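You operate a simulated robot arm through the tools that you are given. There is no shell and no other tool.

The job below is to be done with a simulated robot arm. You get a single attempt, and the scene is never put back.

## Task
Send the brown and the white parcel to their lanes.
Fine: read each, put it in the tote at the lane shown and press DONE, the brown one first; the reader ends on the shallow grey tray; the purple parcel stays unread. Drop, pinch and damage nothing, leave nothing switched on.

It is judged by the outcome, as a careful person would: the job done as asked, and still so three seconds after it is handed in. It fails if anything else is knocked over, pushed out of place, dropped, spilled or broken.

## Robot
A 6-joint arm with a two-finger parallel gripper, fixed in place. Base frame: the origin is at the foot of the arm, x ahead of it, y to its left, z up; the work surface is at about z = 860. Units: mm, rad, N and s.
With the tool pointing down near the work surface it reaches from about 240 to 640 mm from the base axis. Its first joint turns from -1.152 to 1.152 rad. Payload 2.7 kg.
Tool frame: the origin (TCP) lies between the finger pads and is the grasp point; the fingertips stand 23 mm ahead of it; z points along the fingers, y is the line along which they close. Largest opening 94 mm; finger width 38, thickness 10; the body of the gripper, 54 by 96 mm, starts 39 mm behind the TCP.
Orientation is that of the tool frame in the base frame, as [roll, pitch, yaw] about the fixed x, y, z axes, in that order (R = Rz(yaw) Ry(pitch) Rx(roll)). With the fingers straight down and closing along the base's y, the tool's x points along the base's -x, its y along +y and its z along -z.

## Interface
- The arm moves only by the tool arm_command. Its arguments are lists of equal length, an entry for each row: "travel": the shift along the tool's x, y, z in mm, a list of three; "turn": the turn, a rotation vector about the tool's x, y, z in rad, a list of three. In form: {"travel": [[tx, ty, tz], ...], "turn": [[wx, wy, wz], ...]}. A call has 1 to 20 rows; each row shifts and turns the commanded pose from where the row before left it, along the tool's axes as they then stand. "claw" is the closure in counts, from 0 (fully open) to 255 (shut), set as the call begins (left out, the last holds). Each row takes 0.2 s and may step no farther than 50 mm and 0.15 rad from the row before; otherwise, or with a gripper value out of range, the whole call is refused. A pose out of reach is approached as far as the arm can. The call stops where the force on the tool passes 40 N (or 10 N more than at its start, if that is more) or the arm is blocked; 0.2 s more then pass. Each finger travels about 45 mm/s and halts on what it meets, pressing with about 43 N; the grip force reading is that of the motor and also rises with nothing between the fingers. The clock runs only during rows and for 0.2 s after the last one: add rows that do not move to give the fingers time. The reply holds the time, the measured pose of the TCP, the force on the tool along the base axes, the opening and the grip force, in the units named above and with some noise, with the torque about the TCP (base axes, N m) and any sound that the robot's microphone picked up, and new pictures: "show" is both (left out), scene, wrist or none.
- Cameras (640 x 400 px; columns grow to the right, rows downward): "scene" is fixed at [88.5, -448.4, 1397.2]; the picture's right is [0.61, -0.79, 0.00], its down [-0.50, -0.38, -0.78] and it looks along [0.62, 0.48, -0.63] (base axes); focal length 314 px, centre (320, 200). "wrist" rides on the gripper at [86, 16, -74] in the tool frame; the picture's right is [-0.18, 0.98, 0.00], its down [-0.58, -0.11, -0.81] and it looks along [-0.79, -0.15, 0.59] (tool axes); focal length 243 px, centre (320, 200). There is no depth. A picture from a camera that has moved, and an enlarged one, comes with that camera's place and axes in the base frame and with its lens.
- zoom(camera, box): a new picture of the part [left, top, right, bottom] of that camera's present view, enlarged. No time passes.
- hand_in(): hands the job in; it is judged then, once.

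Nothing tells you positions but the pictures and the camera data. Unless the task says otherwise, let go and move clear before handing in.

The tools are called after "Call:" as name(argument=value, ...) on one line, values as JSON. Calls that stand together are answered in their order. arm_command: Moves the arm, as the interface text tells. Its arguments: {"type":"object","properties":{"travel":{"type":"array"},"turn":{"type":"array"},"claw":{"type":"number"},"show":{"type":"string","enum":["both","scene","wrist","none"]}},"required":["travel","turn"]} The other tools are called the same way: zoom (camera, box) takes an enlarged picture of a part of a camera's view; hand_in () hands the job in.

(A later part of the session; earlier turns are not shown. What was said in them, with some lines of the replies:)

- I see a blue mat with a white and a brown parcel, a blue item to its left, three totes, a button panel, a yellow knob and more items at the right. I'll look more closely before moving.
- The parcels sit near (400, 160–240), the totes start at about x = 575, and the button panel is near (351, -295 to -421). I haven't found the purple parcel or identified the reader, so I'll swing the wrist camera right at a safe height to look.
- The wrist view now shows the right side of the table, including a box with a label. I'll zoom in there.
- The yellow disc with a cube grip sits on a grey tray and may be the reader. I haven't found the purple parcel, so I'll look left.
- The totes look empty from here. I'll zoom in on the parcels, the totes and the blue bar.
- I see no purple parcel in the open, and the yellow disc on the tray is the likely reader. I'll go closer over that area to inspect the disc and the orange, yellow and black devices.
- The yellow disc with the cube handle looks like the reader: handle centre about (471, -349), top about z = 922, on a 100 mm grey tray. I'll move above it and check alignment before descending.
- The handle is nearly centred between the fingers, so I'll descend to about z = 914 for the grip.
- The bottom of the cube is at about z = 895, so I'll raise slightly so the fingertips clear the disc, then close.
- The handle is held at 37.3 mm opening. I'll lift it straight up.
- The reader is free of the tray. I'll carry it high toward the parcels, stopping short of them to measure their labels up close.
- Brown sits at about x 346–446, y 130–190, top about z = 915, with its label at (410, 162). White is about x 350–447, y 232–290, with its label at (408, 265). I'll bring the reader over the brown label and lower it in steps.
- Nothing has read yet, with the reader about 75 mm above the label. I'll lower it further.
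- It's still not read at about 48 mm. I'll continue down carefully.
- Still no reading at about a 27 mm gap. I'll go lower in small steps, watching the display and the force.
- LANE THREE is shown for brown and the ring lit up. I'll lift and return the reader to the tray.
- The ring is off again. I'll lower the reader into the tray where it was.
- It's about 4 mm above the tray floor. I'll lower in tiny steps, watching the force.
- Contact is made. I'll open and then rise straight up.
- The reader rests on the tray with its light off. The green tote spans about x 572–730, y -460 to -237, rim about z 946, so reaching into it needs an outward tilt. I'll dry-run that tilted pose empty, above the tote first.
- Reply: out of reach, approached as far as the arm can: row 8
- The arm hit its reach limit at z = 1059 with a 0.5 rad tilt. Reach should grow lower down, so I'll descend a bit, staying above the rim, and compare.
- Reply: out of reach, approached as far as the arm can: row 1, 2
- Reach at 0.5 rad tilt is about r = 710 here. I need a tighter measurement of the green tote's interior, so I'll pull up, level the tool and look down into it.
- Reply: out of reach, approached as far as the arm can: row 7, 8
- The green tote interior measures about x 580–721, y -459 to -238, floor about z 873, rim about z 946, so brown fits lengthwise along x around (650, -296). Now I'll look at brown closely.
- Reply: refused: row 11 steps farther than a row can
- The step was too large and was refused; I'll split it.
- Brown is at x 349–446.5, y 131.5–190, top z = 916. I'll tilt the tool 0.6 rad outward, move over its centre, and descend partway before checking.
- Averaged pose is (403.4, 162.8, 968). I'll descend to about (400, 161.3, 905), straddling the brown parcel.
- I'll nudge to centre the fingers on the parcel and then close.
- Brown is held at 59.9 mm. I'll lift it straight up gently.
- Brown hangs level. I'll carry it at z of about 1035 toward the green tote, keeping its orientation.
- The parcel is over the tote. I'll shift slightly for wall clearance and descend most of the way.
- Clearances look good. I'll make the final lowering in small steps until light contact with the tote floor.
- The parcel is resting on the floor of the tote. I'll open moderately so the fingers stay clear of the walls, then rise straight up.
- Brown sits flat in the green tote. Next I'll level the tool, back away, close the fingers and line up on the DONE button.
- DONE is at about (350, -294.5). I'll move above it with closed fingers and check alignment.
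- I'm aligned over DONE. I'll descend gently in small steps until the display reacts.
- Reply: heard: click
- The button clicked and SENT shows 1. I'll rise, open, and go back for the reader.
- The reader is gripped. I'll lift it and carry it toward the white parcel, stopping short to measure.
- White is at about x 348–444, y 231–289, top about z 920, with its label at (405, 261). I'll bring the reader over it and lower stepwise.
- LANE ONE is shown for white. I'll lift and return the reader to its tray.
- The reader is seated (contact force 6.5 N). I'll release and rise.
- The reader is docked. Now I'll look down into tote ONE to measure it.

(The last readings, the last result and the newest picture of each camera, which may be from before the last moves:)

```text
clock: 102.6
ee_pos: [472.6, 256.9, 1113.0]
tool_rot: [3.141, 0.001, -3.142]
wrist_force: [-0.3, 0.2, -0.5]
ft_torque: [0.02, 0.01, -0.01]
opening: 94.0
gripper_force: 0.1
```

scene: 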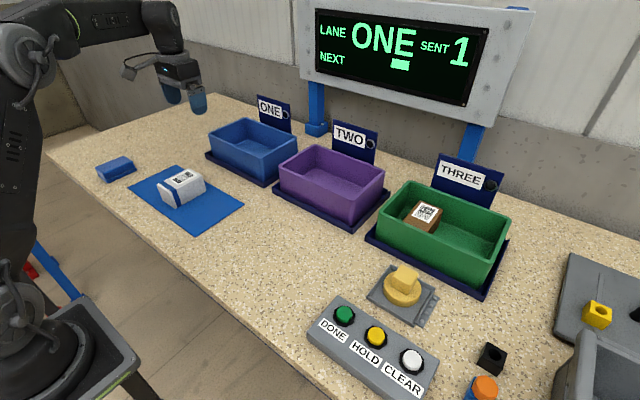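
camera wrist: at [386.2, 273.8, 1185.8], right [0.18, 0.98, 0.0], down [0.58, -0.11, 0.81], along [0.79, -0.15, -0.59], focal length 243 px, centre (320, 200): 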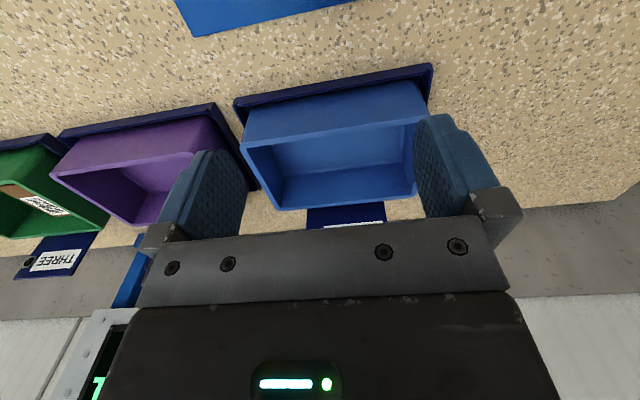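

Tote ONE: rim x 573–726, y 134–368, interior about y 140–362. I'll target white at (650, 206). First, a straight close look at white.

Call:
arm_command(travel=[[36.4, 0.4, 14.3], [36.4, 0.4, 14.3], [36.4, 0.4, 14.3], [36.4, 0.4, 14.3], [0, 0, 0], [0, 0, 0]], turn=[[0, 0, 0], [0, 0, 0], [0, 0, 0], [0, 0, 0], [0, 0, 0], [0, 0, 0]])

Call:
zoom(camera="wrist", box=[220, 0, 460, 180])

Call:
arm_command(travel=[[0, 0, 0]], turn=[[0, 0, 0]], show="none")

Call:
zoom(camera="scene", box=[100, 130, 260, 240])

```text
clock: 104.0
ee_pos: [327.5, 255.3, 1057.6]
tool_rot: [3.141, 0.001, -3.14]
wrist_force: [-0.7, -0.2, 0.1]
ft_torque: [0.04, -0.01, 0.0]
opening: 94.0
gripper_force: 0.0
camera wrist: at [241.6, 271.8, 1131.6], right [0.18, 0.98, 0.0], down [0.58, -0.11, 0.81], along [0.79, -0.15, -0.59], focal length 243 px, centre (320, 200)
```

scene: 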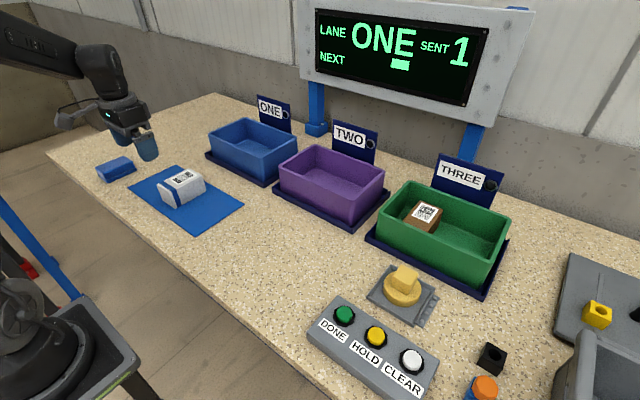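
wrist: 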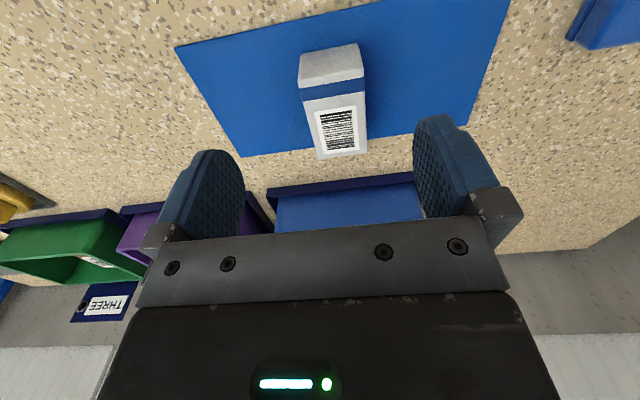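

```text
2.22 times, centred on (340, 90) of wrist
camera zoom: at [241.6, 271.8, 1131.6], right [0.18, 0.98, 0.0], down [0.58, -0.11, 0.81], along [0.79, -0.15, -0.59], focal length 539 px, centre (276, 444)
```

zoom: 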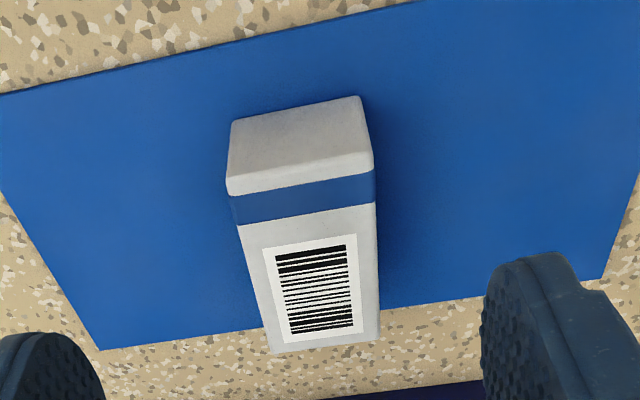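

```text
clock: 104.4
ee_pos: [327.5, 255.4, 1058.2]
tool_rot: [-3.142, 0.002, 3.142]
wrist_force: [0.6, 0.1, -0.7]
ft_torque: [0.02, 0.03, -0.04]
opening: 94.0
gripper_force: 0.1
```

```text
3.64 times, centred on (180, 185) of scene
camera zoom: at [88.5, -448.4, 1397.2], right [0.61, -0.79, 0.0], down [-0.5, -0.38, -0.78], along [0.62, 0.48, -0.63], focal length 1144 px, centre (829, 254)
```

zoom: 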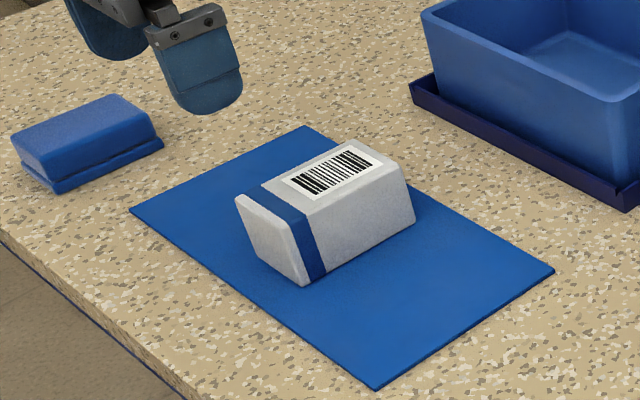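

White: x 349–441, y 231–289, top about z 924, centre about (395, 260). I'll tilt, position over it and descend partway.

Call:
arm_command(travel=[[0, 0, 0], [0, 0, 0], [0, 0, 0], [0, 0, 0], [-28.3, 2.4, 19.4], [-28.3, 2.4, 19.4], [16.9, 0, 24.8], [16.9, 0, 24.8], [11.3, 0, 16.5], [0, 0, 0], [0, 0, 0]], turn=[[0, -0.15, 0], [0, -0.15, 0], [0, -0.15, 0], [0, -0.15, 0], [0, 0, 0], [0, 0, 0], [0, 0, 0], [0, 0, 0], [0, 0, 0], [0, 0, 0], [0, 0, 0]])

Call:
arm_command(travel=[[0, 0, 0]], turn=[[0, 0, 0]], show="none")

Call:
arm_command(travel=[[0, 0, 0]], turn=[[0, 0, 0]], show="none")

Call:
zoom(camera="scene", box=[100, 110, 260, 230])

```text
clock: 106.8
ee_pos: [395.4, 262.6, 977.0]
tool_rot: [-3.141, 0.602, -3.142]
wrist_force: [-0.2, -0.2, -0.1]
ft_torque: [-0.01, 0.01, 0.0]
opening: 94.0
gripper_force: 0.1
camera wrist: at [282.5, 278.5, 988.2], right [0.15, 0.98, 0.1], down [0.02, -0.11, 0.99], along [0.99, -0.15, -0.04], focal length 243 px, centre (320, 200)
```

scene: 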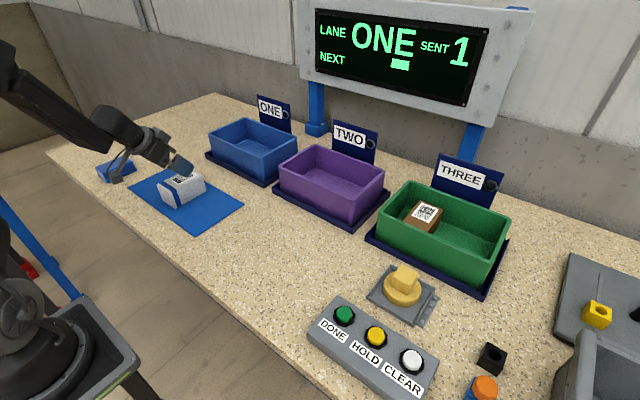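
wrist: 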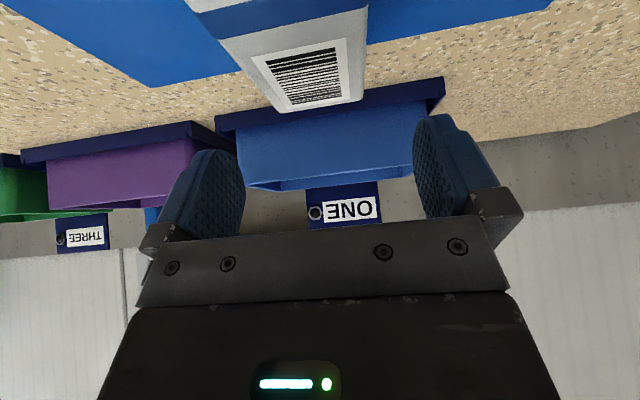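

```text
clock: 107.2
ee_pos: [394.3, 261.5, 976.8]
tool_rot: [-3.141, 0.603, -3.14]
wrist_force: [0.4, -1.7, -0.4]
ft_torque: [0.0, 0.01, -0.03]
opening: 94.0
gripper_force: 0.0
```

```text
clock: 107.6
ee_pos: [396.5, 261.6, 977.4]
tool_rot: [-3.141, 0.603, 3.141]
wrist_force: [-1.0, -0.1, 1.0]
ft_torque: [-0.03, -0.02, -0.02]
opening: 93.9
gripper_force: 0.0
```

```text
3.33 times, centred on (180, 170) of scene
camera zoom: at [88.5, -448.4, 1397.2], right [0.61, -0.79, 0.0], down [-0.5, -0.38, -0.78], along [0.62, 0.48, -0.63], focal length 1048 px, centre (787, 300)
```

zoom: 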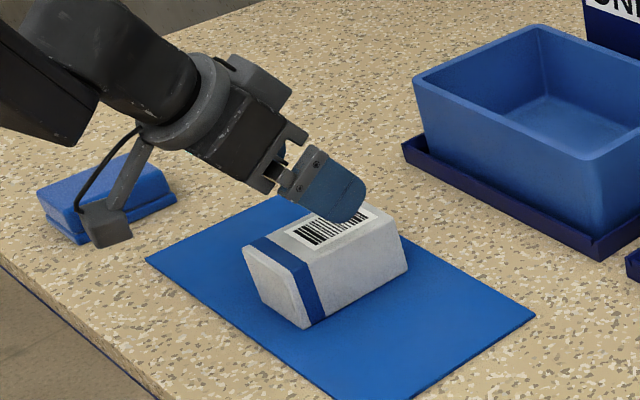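

Call:
arm_command(travel=[[11.7, -0.5, 17.4], [11.7, -0.5, 17.4], [5.9, -0.4, 8.7], [5.8, 0, 8.7], [0, 0, 0]], turn=[[0, 0, 0], [0, 0, 0], [0, 0, 0], [0, 0, 0], [0, 0, 0]])

Call:
arm_command(travel=[[0, 0, 0]], turn=[[0, 0, 0]], show="none")

Call:
arm_command(travel=[[0, 0, 0]], turn=[[0, 0, 0]], show="none")

Call:
zoom(camera="scene", box=[100, 120, 260, 240])

Call:
zoom(camera="wrist", box=[130, 0, 510, 240])

```text
clock: 108.8
ee_pos: [396.0, 260.0, 914.1]
tool_rot: [3.14, 0.603, -3.141]
wrist_force: [-0.2, 0.5, 0.9]
ft_torque: [-0.02, 0.02, -0.01]
opening: 93.8
gripper_force: 0.0
camera wrist: at [282.9, 276.3, 925.6], right [0.15, 0.98, 0.1], down [0.02, -0.11, 0.99], along [0.99, -0.15, -0.04], focal length 243 px, centre (320, 200)
```

scene: 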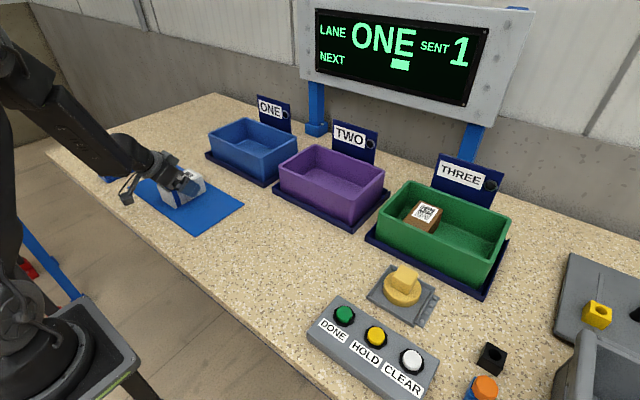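
wrist: 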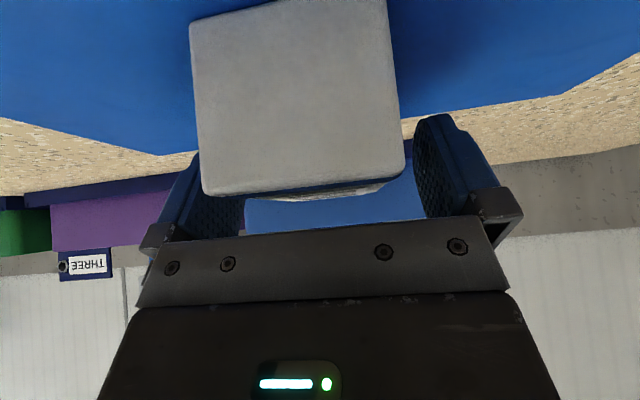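

```text
clock: 109.2
ee_pos: [396.5, 259.2, 914.7]
tool_rot: [3.141, 0.603, -3.142]
wrist_force: [-0.4, 0.9, -0.4]
ft_torque: [0.0, -0.02, 0.01]
opening: 94.5
gripper_force: 0.1
```

```text
clock: 109.6
ee_pos: [396.3, 259.8, 914.6]
tool_rot: [-3.141, 0.603, 3.14]
wrist_force: [0.2, 0.9, 0.0]
ft_torque: [0.0, -0.03, 0.01]
opening: 94.2
gripper_force: 0.0
```

```text
3.33 times, centred on (180, 180) of scene
camera zoom: at [88.5, -448.4, 1397.2], right [0.61, -0.79, 0.0], down [-0.5, -0.38, -0.78], along [0.62, 0.48, -0.63], focal length 1048 px, centre (787, 267)
```

zoom: 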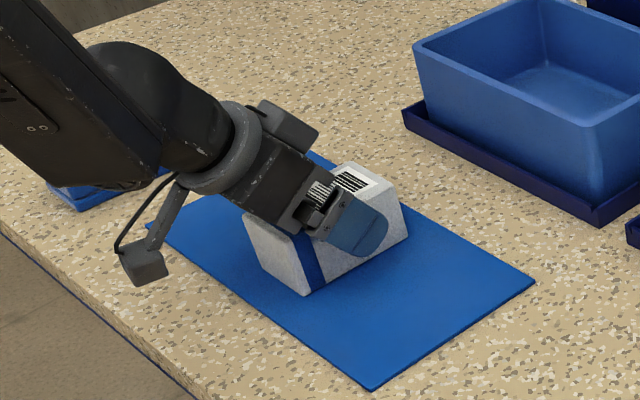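

```text
1.67 times, centred on (320, 120) of wrist
camera zoom: at [282.9, 276.3, 925.9], right [0.15, 0.98, 0.1], down [0.02, -0.11, 0.99], along [0.99, -0.15, -0.04], focal length 404 px, centre (320, 333)
```

zoom: 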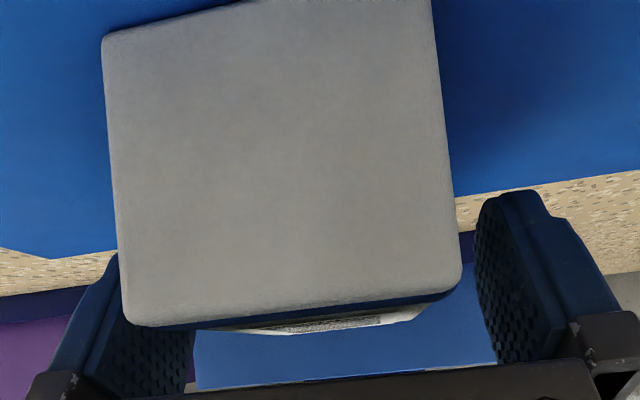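

White's top is about z 920. I'll lower 3 mm, nudge y by 1 mm and close.

Call:
arm_command(travel=[[1.7, 1, 2.5], [0, 0, 0]], turn=[[0, 0, 0], [0, 0, 0]], show="none")

Call:
arm_command(travel=[[0, 0, 0], [0, 0, 0], [0, 0, 0], [0, 0, 0], [0, 0, 0]], turn=[[0, 0, 0], [0, 0, 0], [0, 0, 0], [0, 0, 0], [0, 0, 0]], claw=255)

Call:
arm_command(travel=[[0, 0, 0]], turn=[[0, 0, 0]], show="none")

```text
clock: 110.2
ee_pos: [397.4, 261.1, 911.2]
tool_rot: [-3.141, 0.602, 3.141]
wrist_force: [-0.5, 0.0, 0.8]
ft_torque: [-0.02, -0.03, 0.0]
opening: 93.5
gripper_force: 0.1
```

```text
clock: 111.4
ee_pos: [397.3, 259.7, 910.7]
tool_rot: [-3.14, 0.601, 3.141]
wrist_force: [1.1, -0.7, 0.0]
ft_torque: [-0.02, -0.11, -0.09]
opening: 59.7
gripper_force: 43.3
camera wrist: at [283.4, 277.3, 922.9], right [0.15, 0.98, 0.1], down [0.02, -0.11, 0.99], along [0.99, -0.15, -0.04], focal length 243 px, centre (320, 200)
```

scene: 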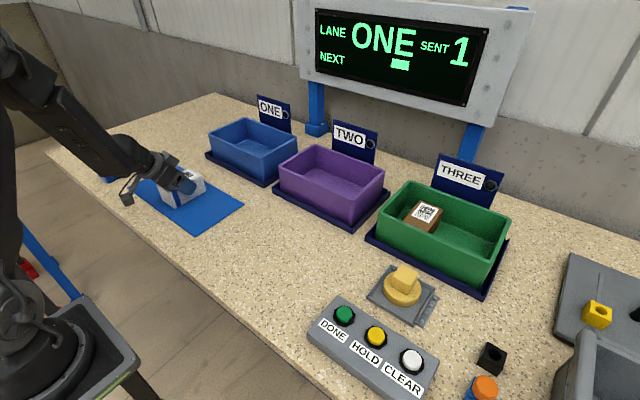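
wrist: 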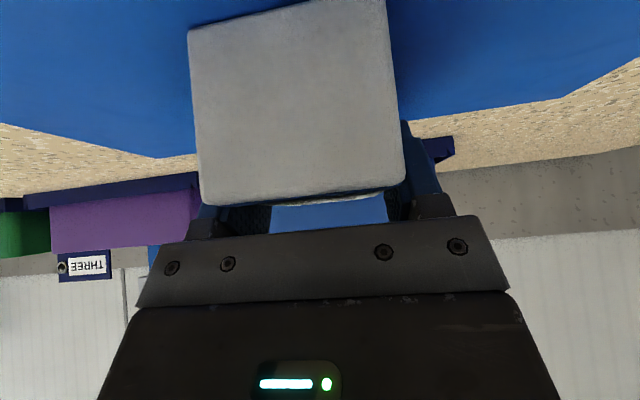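

```text
clock: 111.8
ee_pos: [396.1, 260.7, 911.6]
tool_rot: [3.14, 0.602, 3.14]
wrist_force: [0.8, -1.7, 0.9]
ft_torque: [-0.06, -0.1, -0.11]
opening: 59.5
gripper_force: 42.4
```

Call:
arm_command(travel=[[-5.6, 0, -8.3], [-11.3, 0, -16.5], [-17, 0, -24.8], [-17, 0, -24.8], [-17, 0, -24.8], [0, 0, 0]], turn=[[0, 0, 0], [0, 0, 0], [0, 0, 0], [0, 0, 0], [0, 0, 0], [0, 0, 0]])

Call:
zoom(camera="scene", box=[100, 90, 280, 230])

```text
clock: 113.2
ee_pos: [396.5, 262.2, 1030.7]
tool_rot: [-3.141, 0.603, -3.141]
wrist_force: [1.2, -0.7, -1.6]
ft_torque: [-0.07, 0.02, -0.01]
opening: 59.7
gripper_force: 42.9
camera wrist: at [283.1, 278.3, 1043.3], right [0.15, 0.98, 0.1], down [0.02, -0.11, 0.99], along [0.99, -0.15, -0.04], focal length 243 px, centre (320, 200)
```

scene: 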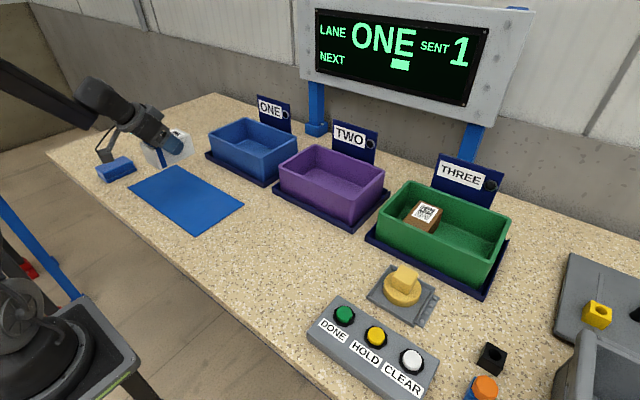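
wrist: 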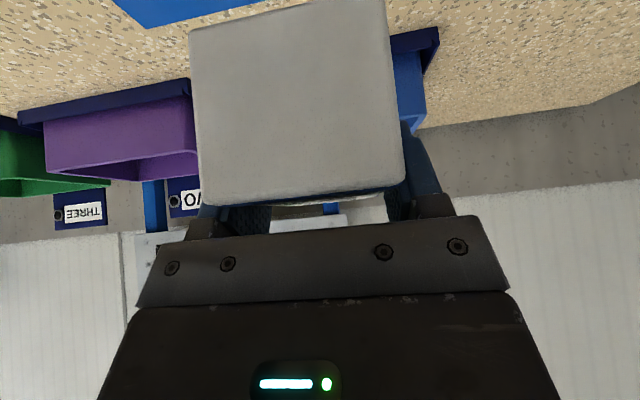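

```text
2.86 times, centred on (190, 160) of scene
camera zoom: at [88.5, -448.4, 1397.2], right [0.61, -0.79, 0.0], down [-0.5, -0.38, -0.78], along [0.62, 0.48, -0.63], focal length 898 px, centre (691, 314)
```

zoom: 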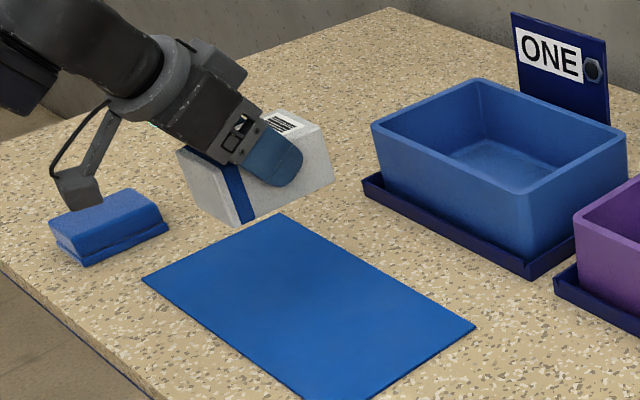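

Call:
arm_command(travel=[[-33.6, -13.9, 23], [-33.6, -13.9, 23], [-33.6, -13.9, 23], [-33.6, -13.9, 23], [-22.5, 0, 20.3], [-22.5, 0, 20.3], [-22.5, 0, 20.3], [0, 0, 0], [0, 0, 0]], turn=[[0, 0, 0], [0, 0, 0], [0, 0, 0], [0, 0, 0], [0, 0, 0], [0, 0, 0], [0, 0, 0], [0, 0, 0], [0, 0, 0]])

Call:
arm_command(travel=[[0, 0, 0]], turn=[[0, 0, 0]], show="none")

Call:
zoom(camera="scene", box=[190, 60, 350, 190])

```text
clock: 115.2
ee_pos: [647.6, 205.1, 1017.8]
tool_rot: [-3.14, 0.602, -3.141]
wrist_force: [-0.4, 0.7, -1.7]
ft_torque: [-0.03, 0.01, -0.02]
opening: 59.9
gripper_force: 43.0
camera wrist: at [536.2, 222.3, 1029.7], right [0.15, 0.98, 0.1], down [0.02, -0.11, 0.99], along [0.99, -0.15, -0.04], focal length 243 px, centre (320, 200)
```

scene: 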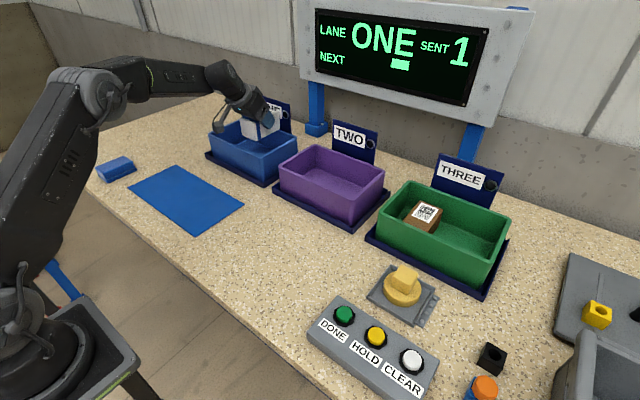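
wrist: 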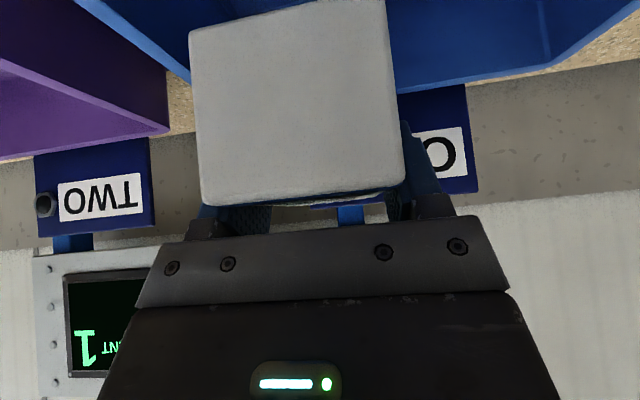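

```text
clock: 115.6
ee_pos: [648.1, 205.4, 1017.8]
tool_rot: [-3.14, 0.601, 3.141]
wrist_force: [0.4, -0.3, -2.0]
ft_torque: [-0.01, 0.02, 0.02]
opening: 59.6
gripper_force: 43.1
```

```text
3.08 times, centred on (270, 125) of scene
camera zoom: at [88.5, -448.4, 1397.2], right [0.61, -0.79, 0.0], down [-0.5, -0.38, -0.78], along [0.62, 0.48, -0.63], focal length 968 px, centre (474, 431)
```

zoom: 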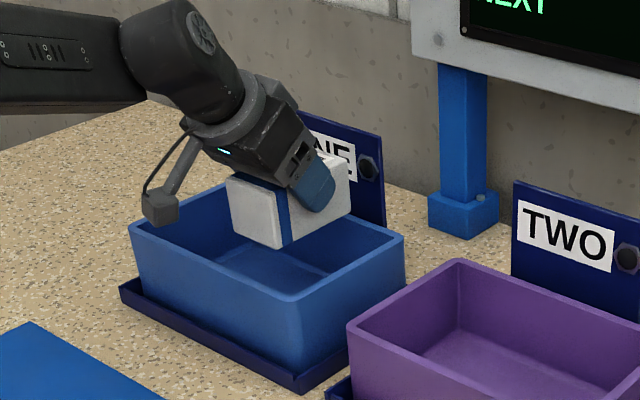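

The white parcel is above tote ONE. I'll shift slightly from the wall and descend in stages.

Call:
arm_command(travel=[[-2, 5, 1], [14.1, 0, 20.6], [14.1, 0, 20.6], [0, 0, 0]], turn=[[0, 0, 0], [0, 0, 0], [0, 0, 0], [0, 0, 0]])

Call:
zoom(camera="scene", box=[190, 60, 350, 190])

```text
clock: 116.6
ee_pos: [653.9, 212.0, 967.9]
tool_rot: [3.141, 0.604, -3.141]
wrist_force: [0.0, 0.3, -1.4]
ft_torque: [0.01, -0.02, 0.03]
opening: 59.8
gripper_force: 43.2
camera wrist: at [540.5, 228.8, 979.7], right [0.15, 0.98, 0.1], down [0.02, -0.11, 0.99], along [0.99, -0.15, -0.04], focal length 243 px, centre (320, 200)
```

scene: 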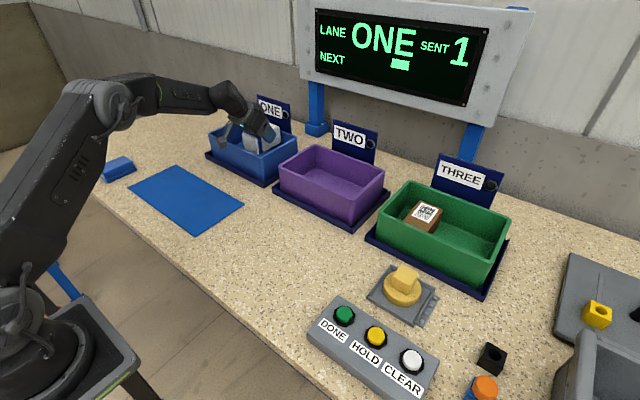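
wrist: 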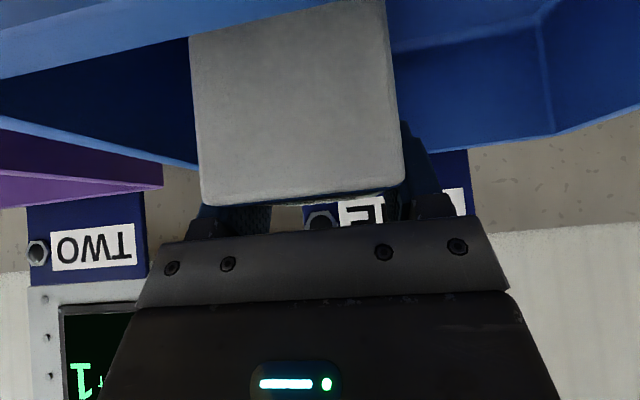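

```text
3.08 times, centred on (270, 125) of scene
camera zoom: at [88.5, -448.4, 1397.2], right [0.61, -0.79, 0.0], down [-0.5, -0.38, -0.78], along [0.62, 0.48, -0.63], focal length 968 px, centre (474, 431)
```

zoom: 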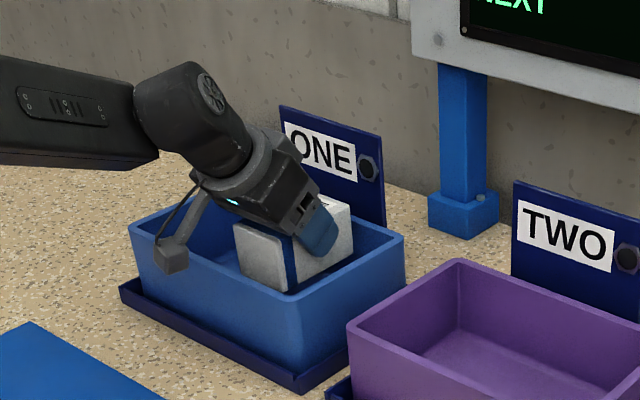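

Call:
arm_command(travel=[[11.3, 0, 16.5], [7.3, 0, 10.7], [0, 0, 0]], turn=[[0, 0, 0], [0, 0, 0], [0, 0, 0]])

Call:
zoom(camera="scene", box=[190, 60, 350, 190])

Call:
arm_command(travel=[[2.3, 0, 3.3], [1.13, 0, 1.65], [0, 0, 0]], turn=[[0, 0, 0], [0, 0, 0], [0, 0, 0]], show="none")

Call:
arm_command(travel=[[1.13, 0, 1.65], [0, 0, 0]], turn=[[0, 0, 0], [0, 0, 0]], show="none")

```text
clock: 117.4
ee_pos: [653.0, 210.4, 936.3]
tool_rot: [-3.14, 0.602, -3.141]
wrist_force: [-0.2, 0.7, -1.3]
ft_torque: [-0.01, -0.02, 0.01]
opening: 59.6
gripper_force: 43.2
camera wrist: at [539.1, 227.5, 947.3], right [0.15, 0.98, 0.1], down [0.02, -0.11, 0.99], along [0.99, -0.15, -0.04], focal length 243 px, centre (320, 200)
```

scene: 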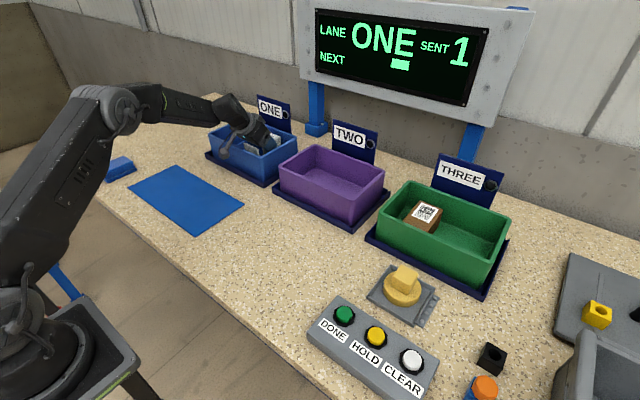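
wrist: 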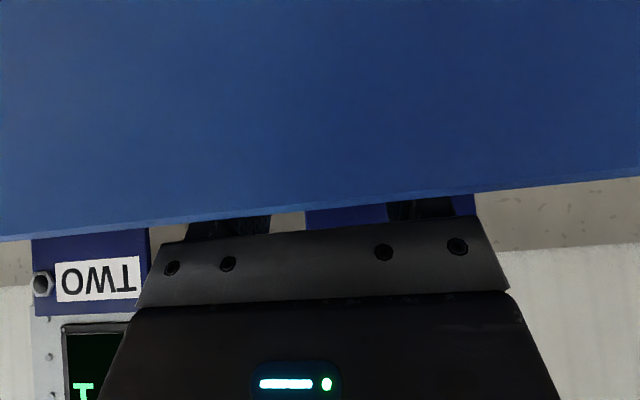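

```text
3.08 times, centred on (270, 125) of scene
camera zoom: at [88.5, -448.4, 1397.2], right [0.61, -0.79, 0.0], down [-0.5, -0.38, -0.78], along [0.62, 0.48, -0.63], focal length 968 px, centre (474, 431)
```

zoom: 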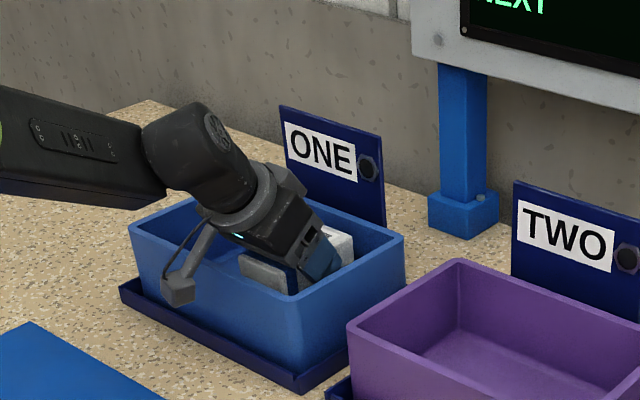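

```text
clock: 118.2
ee_pos: [652.3, 212.1, 930.5]
tool_rot: [3.14, 0.602, 3.14]
wrist_force: [0.4, -0.2, -1.6]
ft_torque: [-0.01, 0.03, 0.0]
opening: 59.6
gripper_force: 42.9
```

```text
clock: 118.8
ee_pos: [651.8, 212.0, 928.8]
tool_rot: [-3.141, 0.603, 3.14]
wrist_force: [0.2, 0.1, -1.6]
ft_torque: [-0.01, 0.0, 0.02]
opening: 59.7
gripper_force: 43.2
```

Contact is expected near z = 916. I'll keep lowering in small steps.

Call:
arm_command(travel=[[2.3, 0, 3.3], [1.13, 0, 1.65], [0, 0, 0]], turn=[[0, 0, 0], [0, 0, 0], [0, 0, 0]], show="none")

Call:
arm_command(travel=[[1.13, 0, 1.65], [0, 0, 0]], turn=[[0, 0, 0], [0, 0, 0]], show="none")

Call:
arm_command(travel=[[0.85, 0, 1.24], [0, 0, 0]], turn=[[0, 0, 0], [0, 0, 0]], show="none")

Call:
arm_command(travel=[[0.56, 0, 0.83], [0, 0, 0]], turn=[[0, 0, 0], [0, 0, 0]], show="none")

```text
clock: 119.6
ee_pos: [651.4, 211.0, 921.0]
tool_rot: [-3.139, 0.603, -3.141]
wrist_force: [-0.4, 0.5, -1.4]
ft_torque: [0.01, 0.0, 0.03]
opening: 59.9
gripper_force: 42.6
```

```text
clock: 120.2
ee_pos: [651.7, 211.5, 919.2]
tool_rot: [3.141, 0.601, -3.142]
wrist_force: [-0.1, 0.0, -1.0]
ft_torque: [0.01, -0.04, 0.01]
opening: 59.7
gripper_force: 42.7
```

```text
clock: 120.8
ee_pos: [651.8, 210.9, 918.4]
tool_rot: [3.14, 0.604, 3.14]
wrist_force: [0.0, -0.3, -1.6]
ft_torque: [-0.04, 0.02, -0.01]
opening: 59.8
gripper_force: 42.9
```

```text
clock: 121.4
ee_pos: [651.9, 210.7, 916.5]
tool_rot: [3.141, 0.602, 3.141]
wrist_force: [0.2, -0.5, -1.7]
ft_torque: [-0.04, 0.0, -0.02]
opening: 59.7
gripper_force: 42.8
```

Call:
arm_command(travel=[[0.56, 0, 0.83], [0, 0, 0]], turn=[[0, 0, 0], [0, 0, 0]], show="none")

Call:
arm_command(travel=[[0.56, 0, 0.83], [0, 0, 0]], turn=[[0, 0, 0], [0, 0, 0]], show="none")

Call:
arm_command(travel=[[0.45, 0, 0.65], [0, 0, 0]], turn=[[0, 0, 0], [0, 0, 0]], show="none")

```text
clock: 122.0
ee_pos: [652.0, 210.6, 915.7]
tool_rot: [-3.141, 0.602, 3.14]
wrist_force: [-0.7, -0.3, -1.3]
ft_torque: [0.04, 0.01, 0.02]
opening: 60.0
gripper_force: 43.3
```

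```text
clock: 122.6
ee_pos: [649.9, 210.2, 916.8]
tool_rot: [3.141, 0.602, 3.142]
wrist_force: [0.5, -0.2, -2.2]
ft_torque: [0.0, -0.03, 0.03]
opening: 59.4
gripper_force: 43.4
```

```text
clock: 123.2
ee_pos: [652.0, 210.7, 915.4]
tool_rot: [3.142, 0.603, 3.142]
wrist_force: [-0.4, -1.7, 6.6]
ft_torque: [-0.08, 0.47, 0.08]
opening: 59.6
gripper_force: 42.7
```

The parcel is on the tote floor. I'll release and rise straight up.

Call:
arm_command(travel=[[0, 0, 0], [0, 0, 0], [0, 0, 0], [0, 0, 0]], turn=[[0, 0, 0], [0, 0, 0], [0, 0, 0], [0, 0, 0]], claw=40, show="none")

Call:
arm_command(travel=[[-5.6, 0, -8.3], [-11.3, 0, -16.5], [-17, 0, -24.8], [-17, 0, -24.8], [0, 0, 0]], turn=[[0, 0, 0], [0, 0, 0], [0, 0, 0], [0, 0, 0], [0, 0, 0]])

Call:
zoom(camera="scene", box=[190, 60, 350, 190])

```text
clock: 124.2
ee_pos: [651.1, 210.6, 915.4]
tool_rot: [3.141, 0.602, 3.139]
wrist_force: [-0.6, -0.4, -0.1]
ft_torque: [-0.01, 0.01, 0.03]
opening: 79.2
gripper_force: 0.1
```

```text
clock: 125.4
ee_pos: [650.7, 211.1, 1005.5]
tool_rot: [-3.141, 0.602, 3.141]
wrist_force: [0.3, -0.3, -0.6]
ft_torque: [-0.01, 0.0, 0.03]
opening: 79.2
gripper_force: 0.0
camera wrist: at [536.9, 227.8, 1016.4], right [0.15, 0.98, 0.1], down [0.02, -0.11, 0.99], along [0.99, -0.15, -0.04], focal length 243 px, centre (320, 200)
```

scene: 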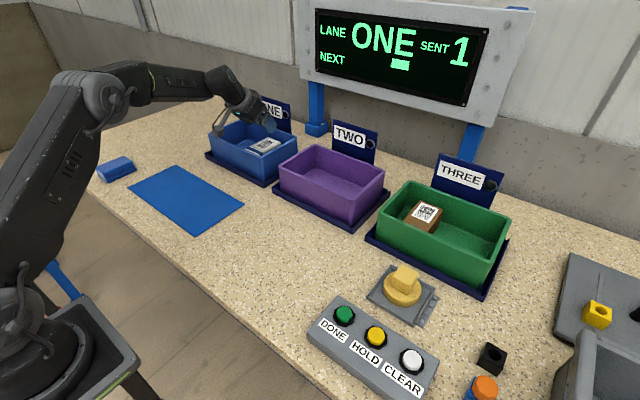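
wrist: 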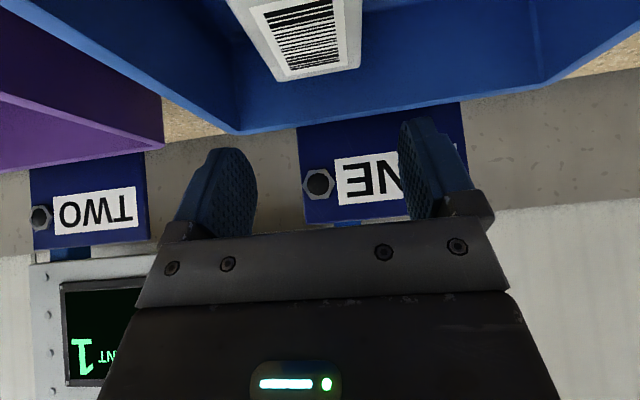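

```text
3.08 times, centred on (270, 125) of scene
camera zoom: at [88.5, -448.4, 1397.2], right [0.61, -0.79, 0.0], down [-0.5, -0.38, -0.78], along [0.62, 0.48, -0.63], focal length 968 px, centre (474, 431)
```

zoom: 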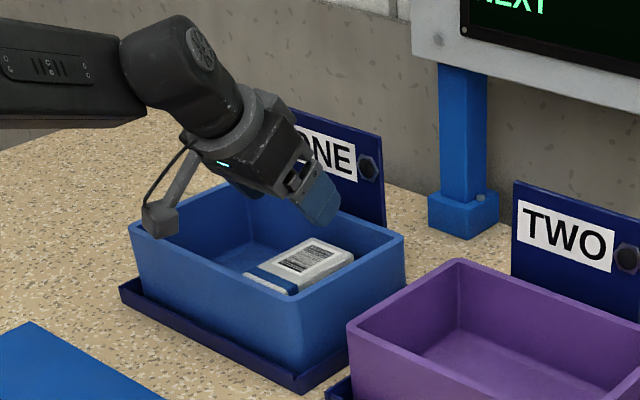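

White rests in tote ONE. I'll go and press DONE again.

Call:
arm_command(travel=[[26.2, 0, -32.5], [26.2, 0, -32.5], [26.2, 0, -32.5], [26.2, 0, -32.5], [26.2, 0, -32.5], [0, 0, 0], [0, 0, 0], [0, 0, 0], [0, 0, 0], [0, 0, 0]], turn=[[0, 0, 0], [0, 0, 0], [0, 0, 0], [0, 0, 0], [0, 0, 0], [0, 0.15, 0], [0, 0.15, 0], [0, 0.15, 0], [0, 0.15, 0], [0, 0, 0]], claw=255, show="none")

Call:
arm_command(travel=[[8.5, -42.1, 4], [8.5, -42.1, 4], [8.5, -42.1, 4], [8.5, -42.1, 4], [8.5, -42.1, 4], [8.5, -42.1, 4], [8.5, -42.1, 4], [8.5, -42.1, 4], [8.5, -42.1, 4], [8.5, -42.1, 4], [8.5, -42.1, 4], [8.5, -42.1, 4], [0, 0, 0], [0, 0, 0]], turn=[[0, 0, 0], [0, 0, 0], [0, 0, 0], [0, 0, 0], [0, 0, 0], [0, 0, 0], [0, 0, 0], [0, 0, 0], [0, 0, 0], [0, 0, 0], [0, 0, 0], [0, 0, 0], [0, 0, 0], [0, 0, 0]], show="both")

Call:
arm_command(travel=[[0, 0, 0]], turn=[[0, 0, 0]], show="none")

```text
clock: 127.6
ee_pos: [451.7, 209.0, 1065.2]
tool_rot: [-3.141, 0.001, -3.141]
wrist_force: [-0.3, 1.2, 0.8]
ft_torque: [0.01, -0.02, -0.01]
opening: 0.0
gripper_force: 42.6
```

```text
clock: 130.6
ee_pos: [348.3, -295.9, 1017.4]
tool_rot: [3.142, 0.001, -3.14]
wrist_force: [-0.5, 0.2, -0.3]
ft_torque: [0.02, 0.0, -0.03]
opening: 0.0
gripper_force: 42.1
camera wrist: at [262.2, -279.1, 1090.3], right [0.18, 0.98, 0.0], down [0.58, -0.11, 0.81], along [0.79, -0.15, -0.59], focal length 243 px, centre (320, 200)
```

scene: 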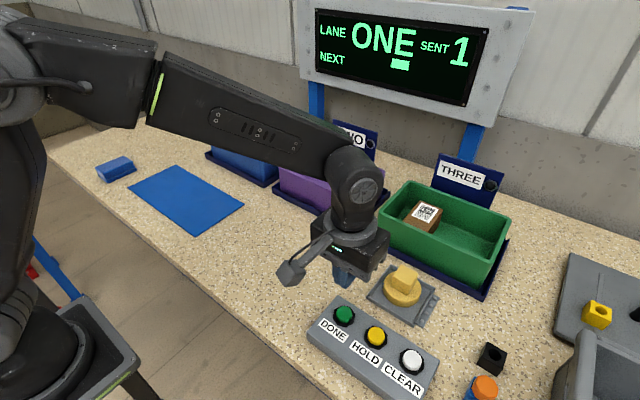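
wrist: 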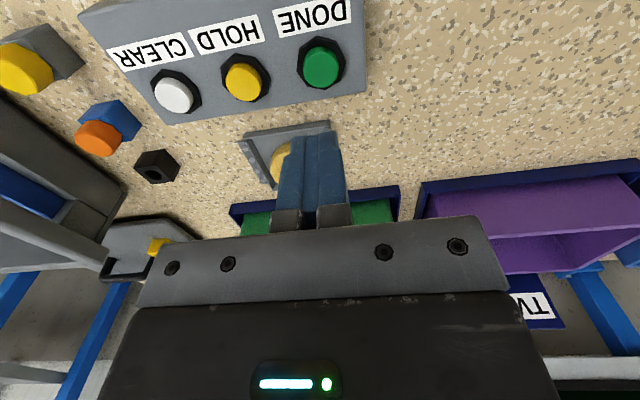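

```text
clock: 131.0
ee_pos: [349.2, -295.3, 1015.8]
tool_rot: [-3.141, 0.001, -3.141]
wrist_force: [0.8, -0.3, 0.2]
ft_torque: [0.02, 0.0, 0.02]
opening: 0.0
gripper_force: 42.3
```

Call:
arm_command(travel=[[0, 1, 40], [0, 0, 35], [0, 0, 13], [0, 0, 0]], turn=[[0, 0, 0], [0, 0, 0], [0, 0, 0], [0, 0, 0]], show="wrist")

Call:
zoom(camera="wrist", box=[240, 40, 400, 200])

```text
clock: 132.0
ee_pos: [348.2, -293.4, 929.7]
tool_rot: [-3.141, 0.003, 3.141]
wrist_force: [1.2, 0.5, 0.1]
ft_torque: [-0.01, -0.05, 0.02]
opening: 0.0
gripper_force: 42.8
camera wrist: at [260.6, -276.9, 1003.1], right [0.18, 0.98, 0.0], down [0.58, -0.11, 0.81], along [0.79, -0.15, -0.59], focal length 243 px, centre (320, 200)
```

wrist: 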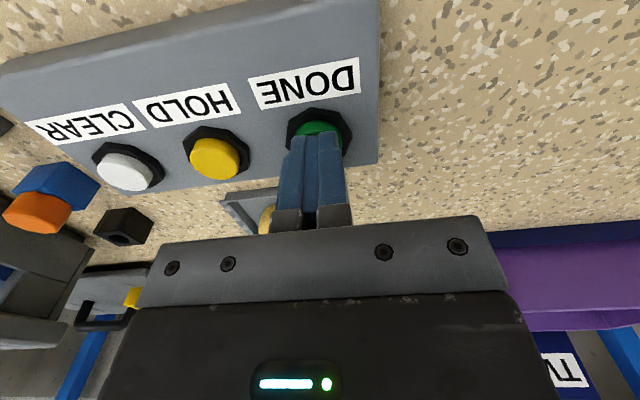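

```text
2.50 times, centred on (320, 120) of wrist
camera zoom: at [260.6, -276.9, 1003.1], right [0.18, 0.98, 0.0], down [0.58, -0.11, 0.81], along [0.79, -0.15, -0.59], focal length 606 px, centre (320, 400)
```

zoom: 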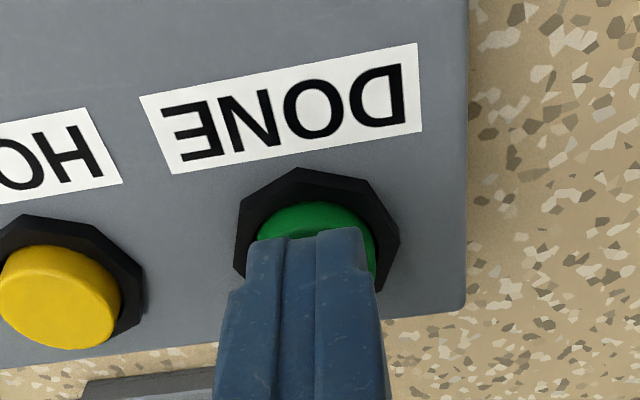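

Call:
arm_command(travel=[[0, 0, 3], [0, 0, 2], [0, 0, 0]], turn=[[0, 0, 0], [0, 0, 0], [0, 0, 0]], show="none")

Call:
arm_command(travel=[[0, 0, 1.5], [0, 0, 0]], turn=[[0, 0, 0], [0, 0, 0]], show="scene")

```text
clock: 132.8
ee_pos: [348.0, -294.0, 924.4]
tool_rot: [3.141, 0.001, -3.141]
wrist_force: [-1.0, 0.2, -0.6]
ft_torque: [0.0, 0.02, -0.01]
opening: 0.0
gripper_force: 42.9
```

```text
clock: 133.4
ee_pos: [348.2, -292.8, 923.0]
tool_rot: [-3.14, 0.002, -3.141]
wrist_force: [-0.2, 0.2, 2.0]
ft_torque: [-0.01, 0.05, 0.02]
opening: 0.0
gripper_force: 42.1
```

scene: 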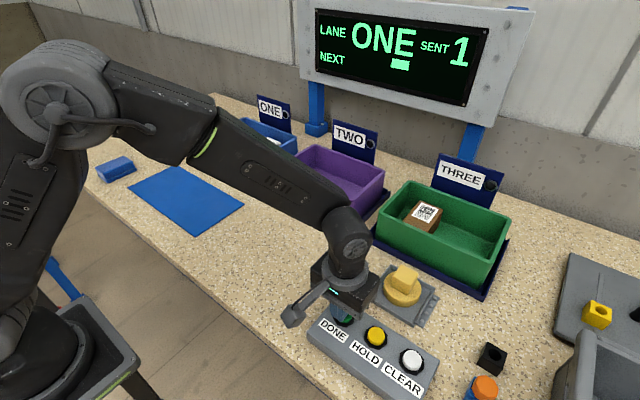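

Call:
arm_command(travel=[[0, 0, 1.5], [0, 0, 0]], turn=[[0, 0, 0], [0, 0, 0]], show="scene")

```text
clock: 134.0
ee_pos: [348.8, -293.3, 920.9]
tool_rot: [3.14, 0.003, 3.141]
wrist_force: [-1.2, 1.1, 2.8]
ft_torque: [0.01, 0.01, -0.03]
opening: 0.2
gripper_force: 42.4
heard: click
```

scene: 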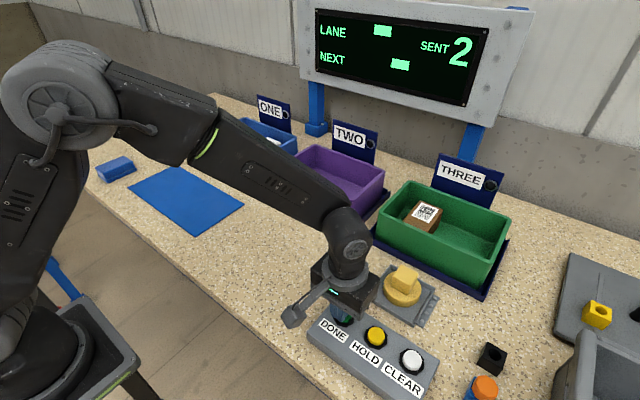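

SENT shows 2. I'll rise clear and do a final check of everything.

Call:
arm_command(travel=[[0, 0, -20], [0, 0, -40], [0, 0, -45], [0, 0, -45], [0, 40, 0], [0, 40, 0], [0, 40, 0], [0, 40, 0], [0, 0, 0], [0, 0, 0]], turn=[[0, 0, 0], [0, 0, 0], [0, 0, 0], [0, 0, 0], [0, 0, 0], [0, 0, 0], [0, 0, 0], [0, 0, 0], [0, 0, 0], [0, 0, 0]], claw=100)

Call:
zoom(camera="scene", box=[290, 240, 470, 400])

Call:
zoom(camera="scene", box=[190, 80, 520, 300])

Call:
zoom(camera="scene", box=[440, 240, 640, 400])

```text
clock: 136.2
ee_pos: [351.7, -134.9, 1069.9]
tool_rot: [-3.141, 0.002, 3.142]
wrist_force: [1.4, -0.4, 0.7]
ft_torque: [-0.01, 0.01, -0.02]
opening: 56.9
gripper_force: 0.0
camera wrist: at [265.3, -119.0, 1143.5], right [0.18, 0.98, 0.0], down [0.58, -0.11, 0.81], along [0.79, -0.15, -0.59], focal length 243 px, centre (320, 200)
```

scene: 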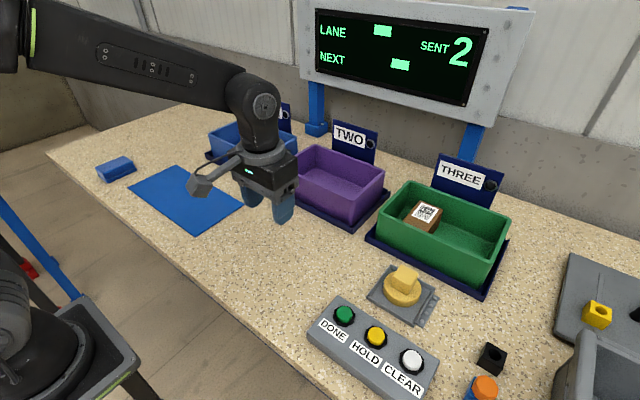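
wrist: 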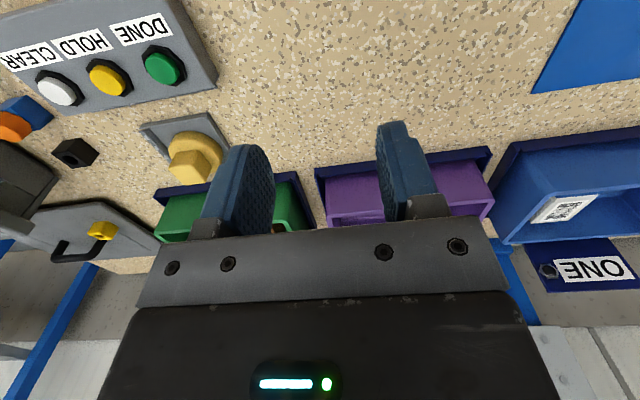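

```text
2.50 times, centred on (380, 320) of scene
camera zoom: at [88.5, -448.4, 1397.2], right [0.61, -0.79, 0.0], down [-0.5, -0.38, -0.78], along [0.62, 0.48, -0.63], focal length 786 px, centre (170, -100)
```

zoom: 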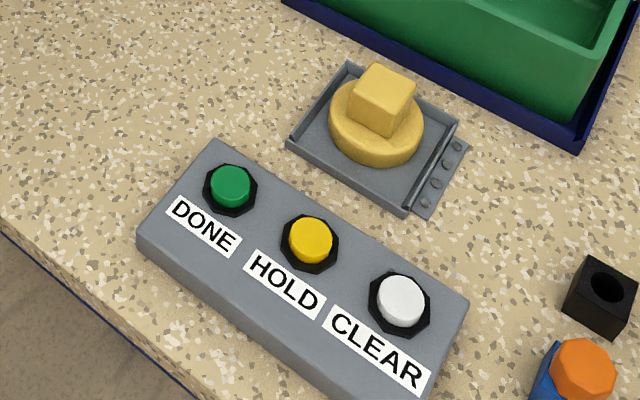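

```text
1.82 times, centred on (355, 190) of scene
camera zoom: at [88.5, -448.4, 1397.2], right [0.61, -0.79, 0.0], down [-0.5, -0.38, -0.78], along [0.62, 0.48, -0.63], focal length 572 px, centre (256, 218)
```

zoom: 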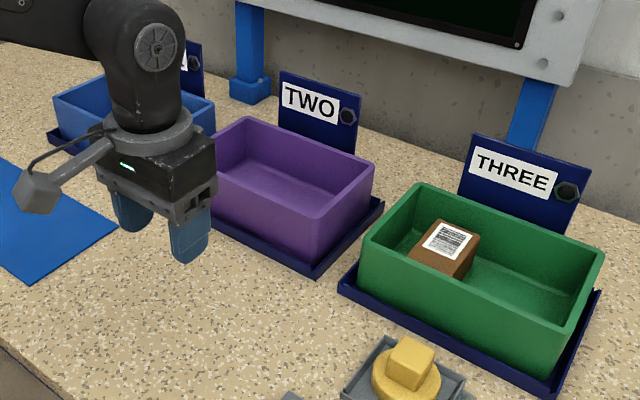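

```text
2.50 times, centred on (540, 320) of scene
camera zoom: at [88.5, -448.4, 1397.2], right [0.61, -0.79, 0.0], down [-0.5, -0.38, -0.78], along [0.62, 0.48, -0.63], focal length 786 px, centre (-230, -100)
```

zoom: 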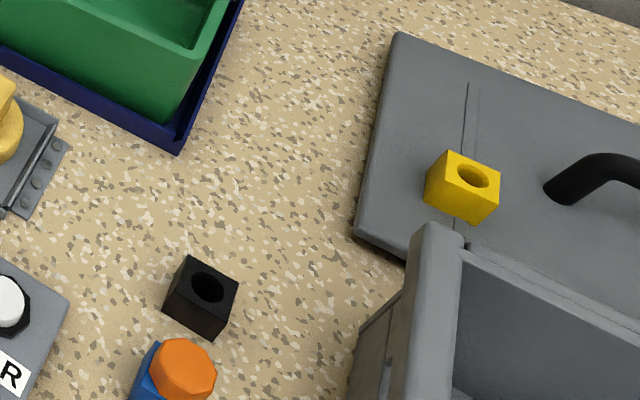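

Everything checks out: brown is in THREE, white is in ONE, SENT reads 2, and the reader is on the grey tray with its light off. The other items look undisturbed, and the arm is clear and empty. I'm handing in.

Call:
hand_in()

```text
The job is handed in.
```

The brown and white parcels are in their lanes, and I've handed the job in.

- **Brown:** read first. The display showed lane THREE, so I set it on the floor of the green tote and pressed DONE once; the counter went to 1.
- **White:** read second. The display showed lane ONE, so I set it on the floor of the blue tote and pressed DONE once; the counter went to 2.
- **Reader:** it is back on the shallow grey tray with its light off. I never touched HOLD or CLEAR.
- **Purple parcel:** I never saw it in any camera view. The only readings the display showed were brown and white, so it should still be unread.

Nothing was dropped, and the final pictures show nothing else out of place.
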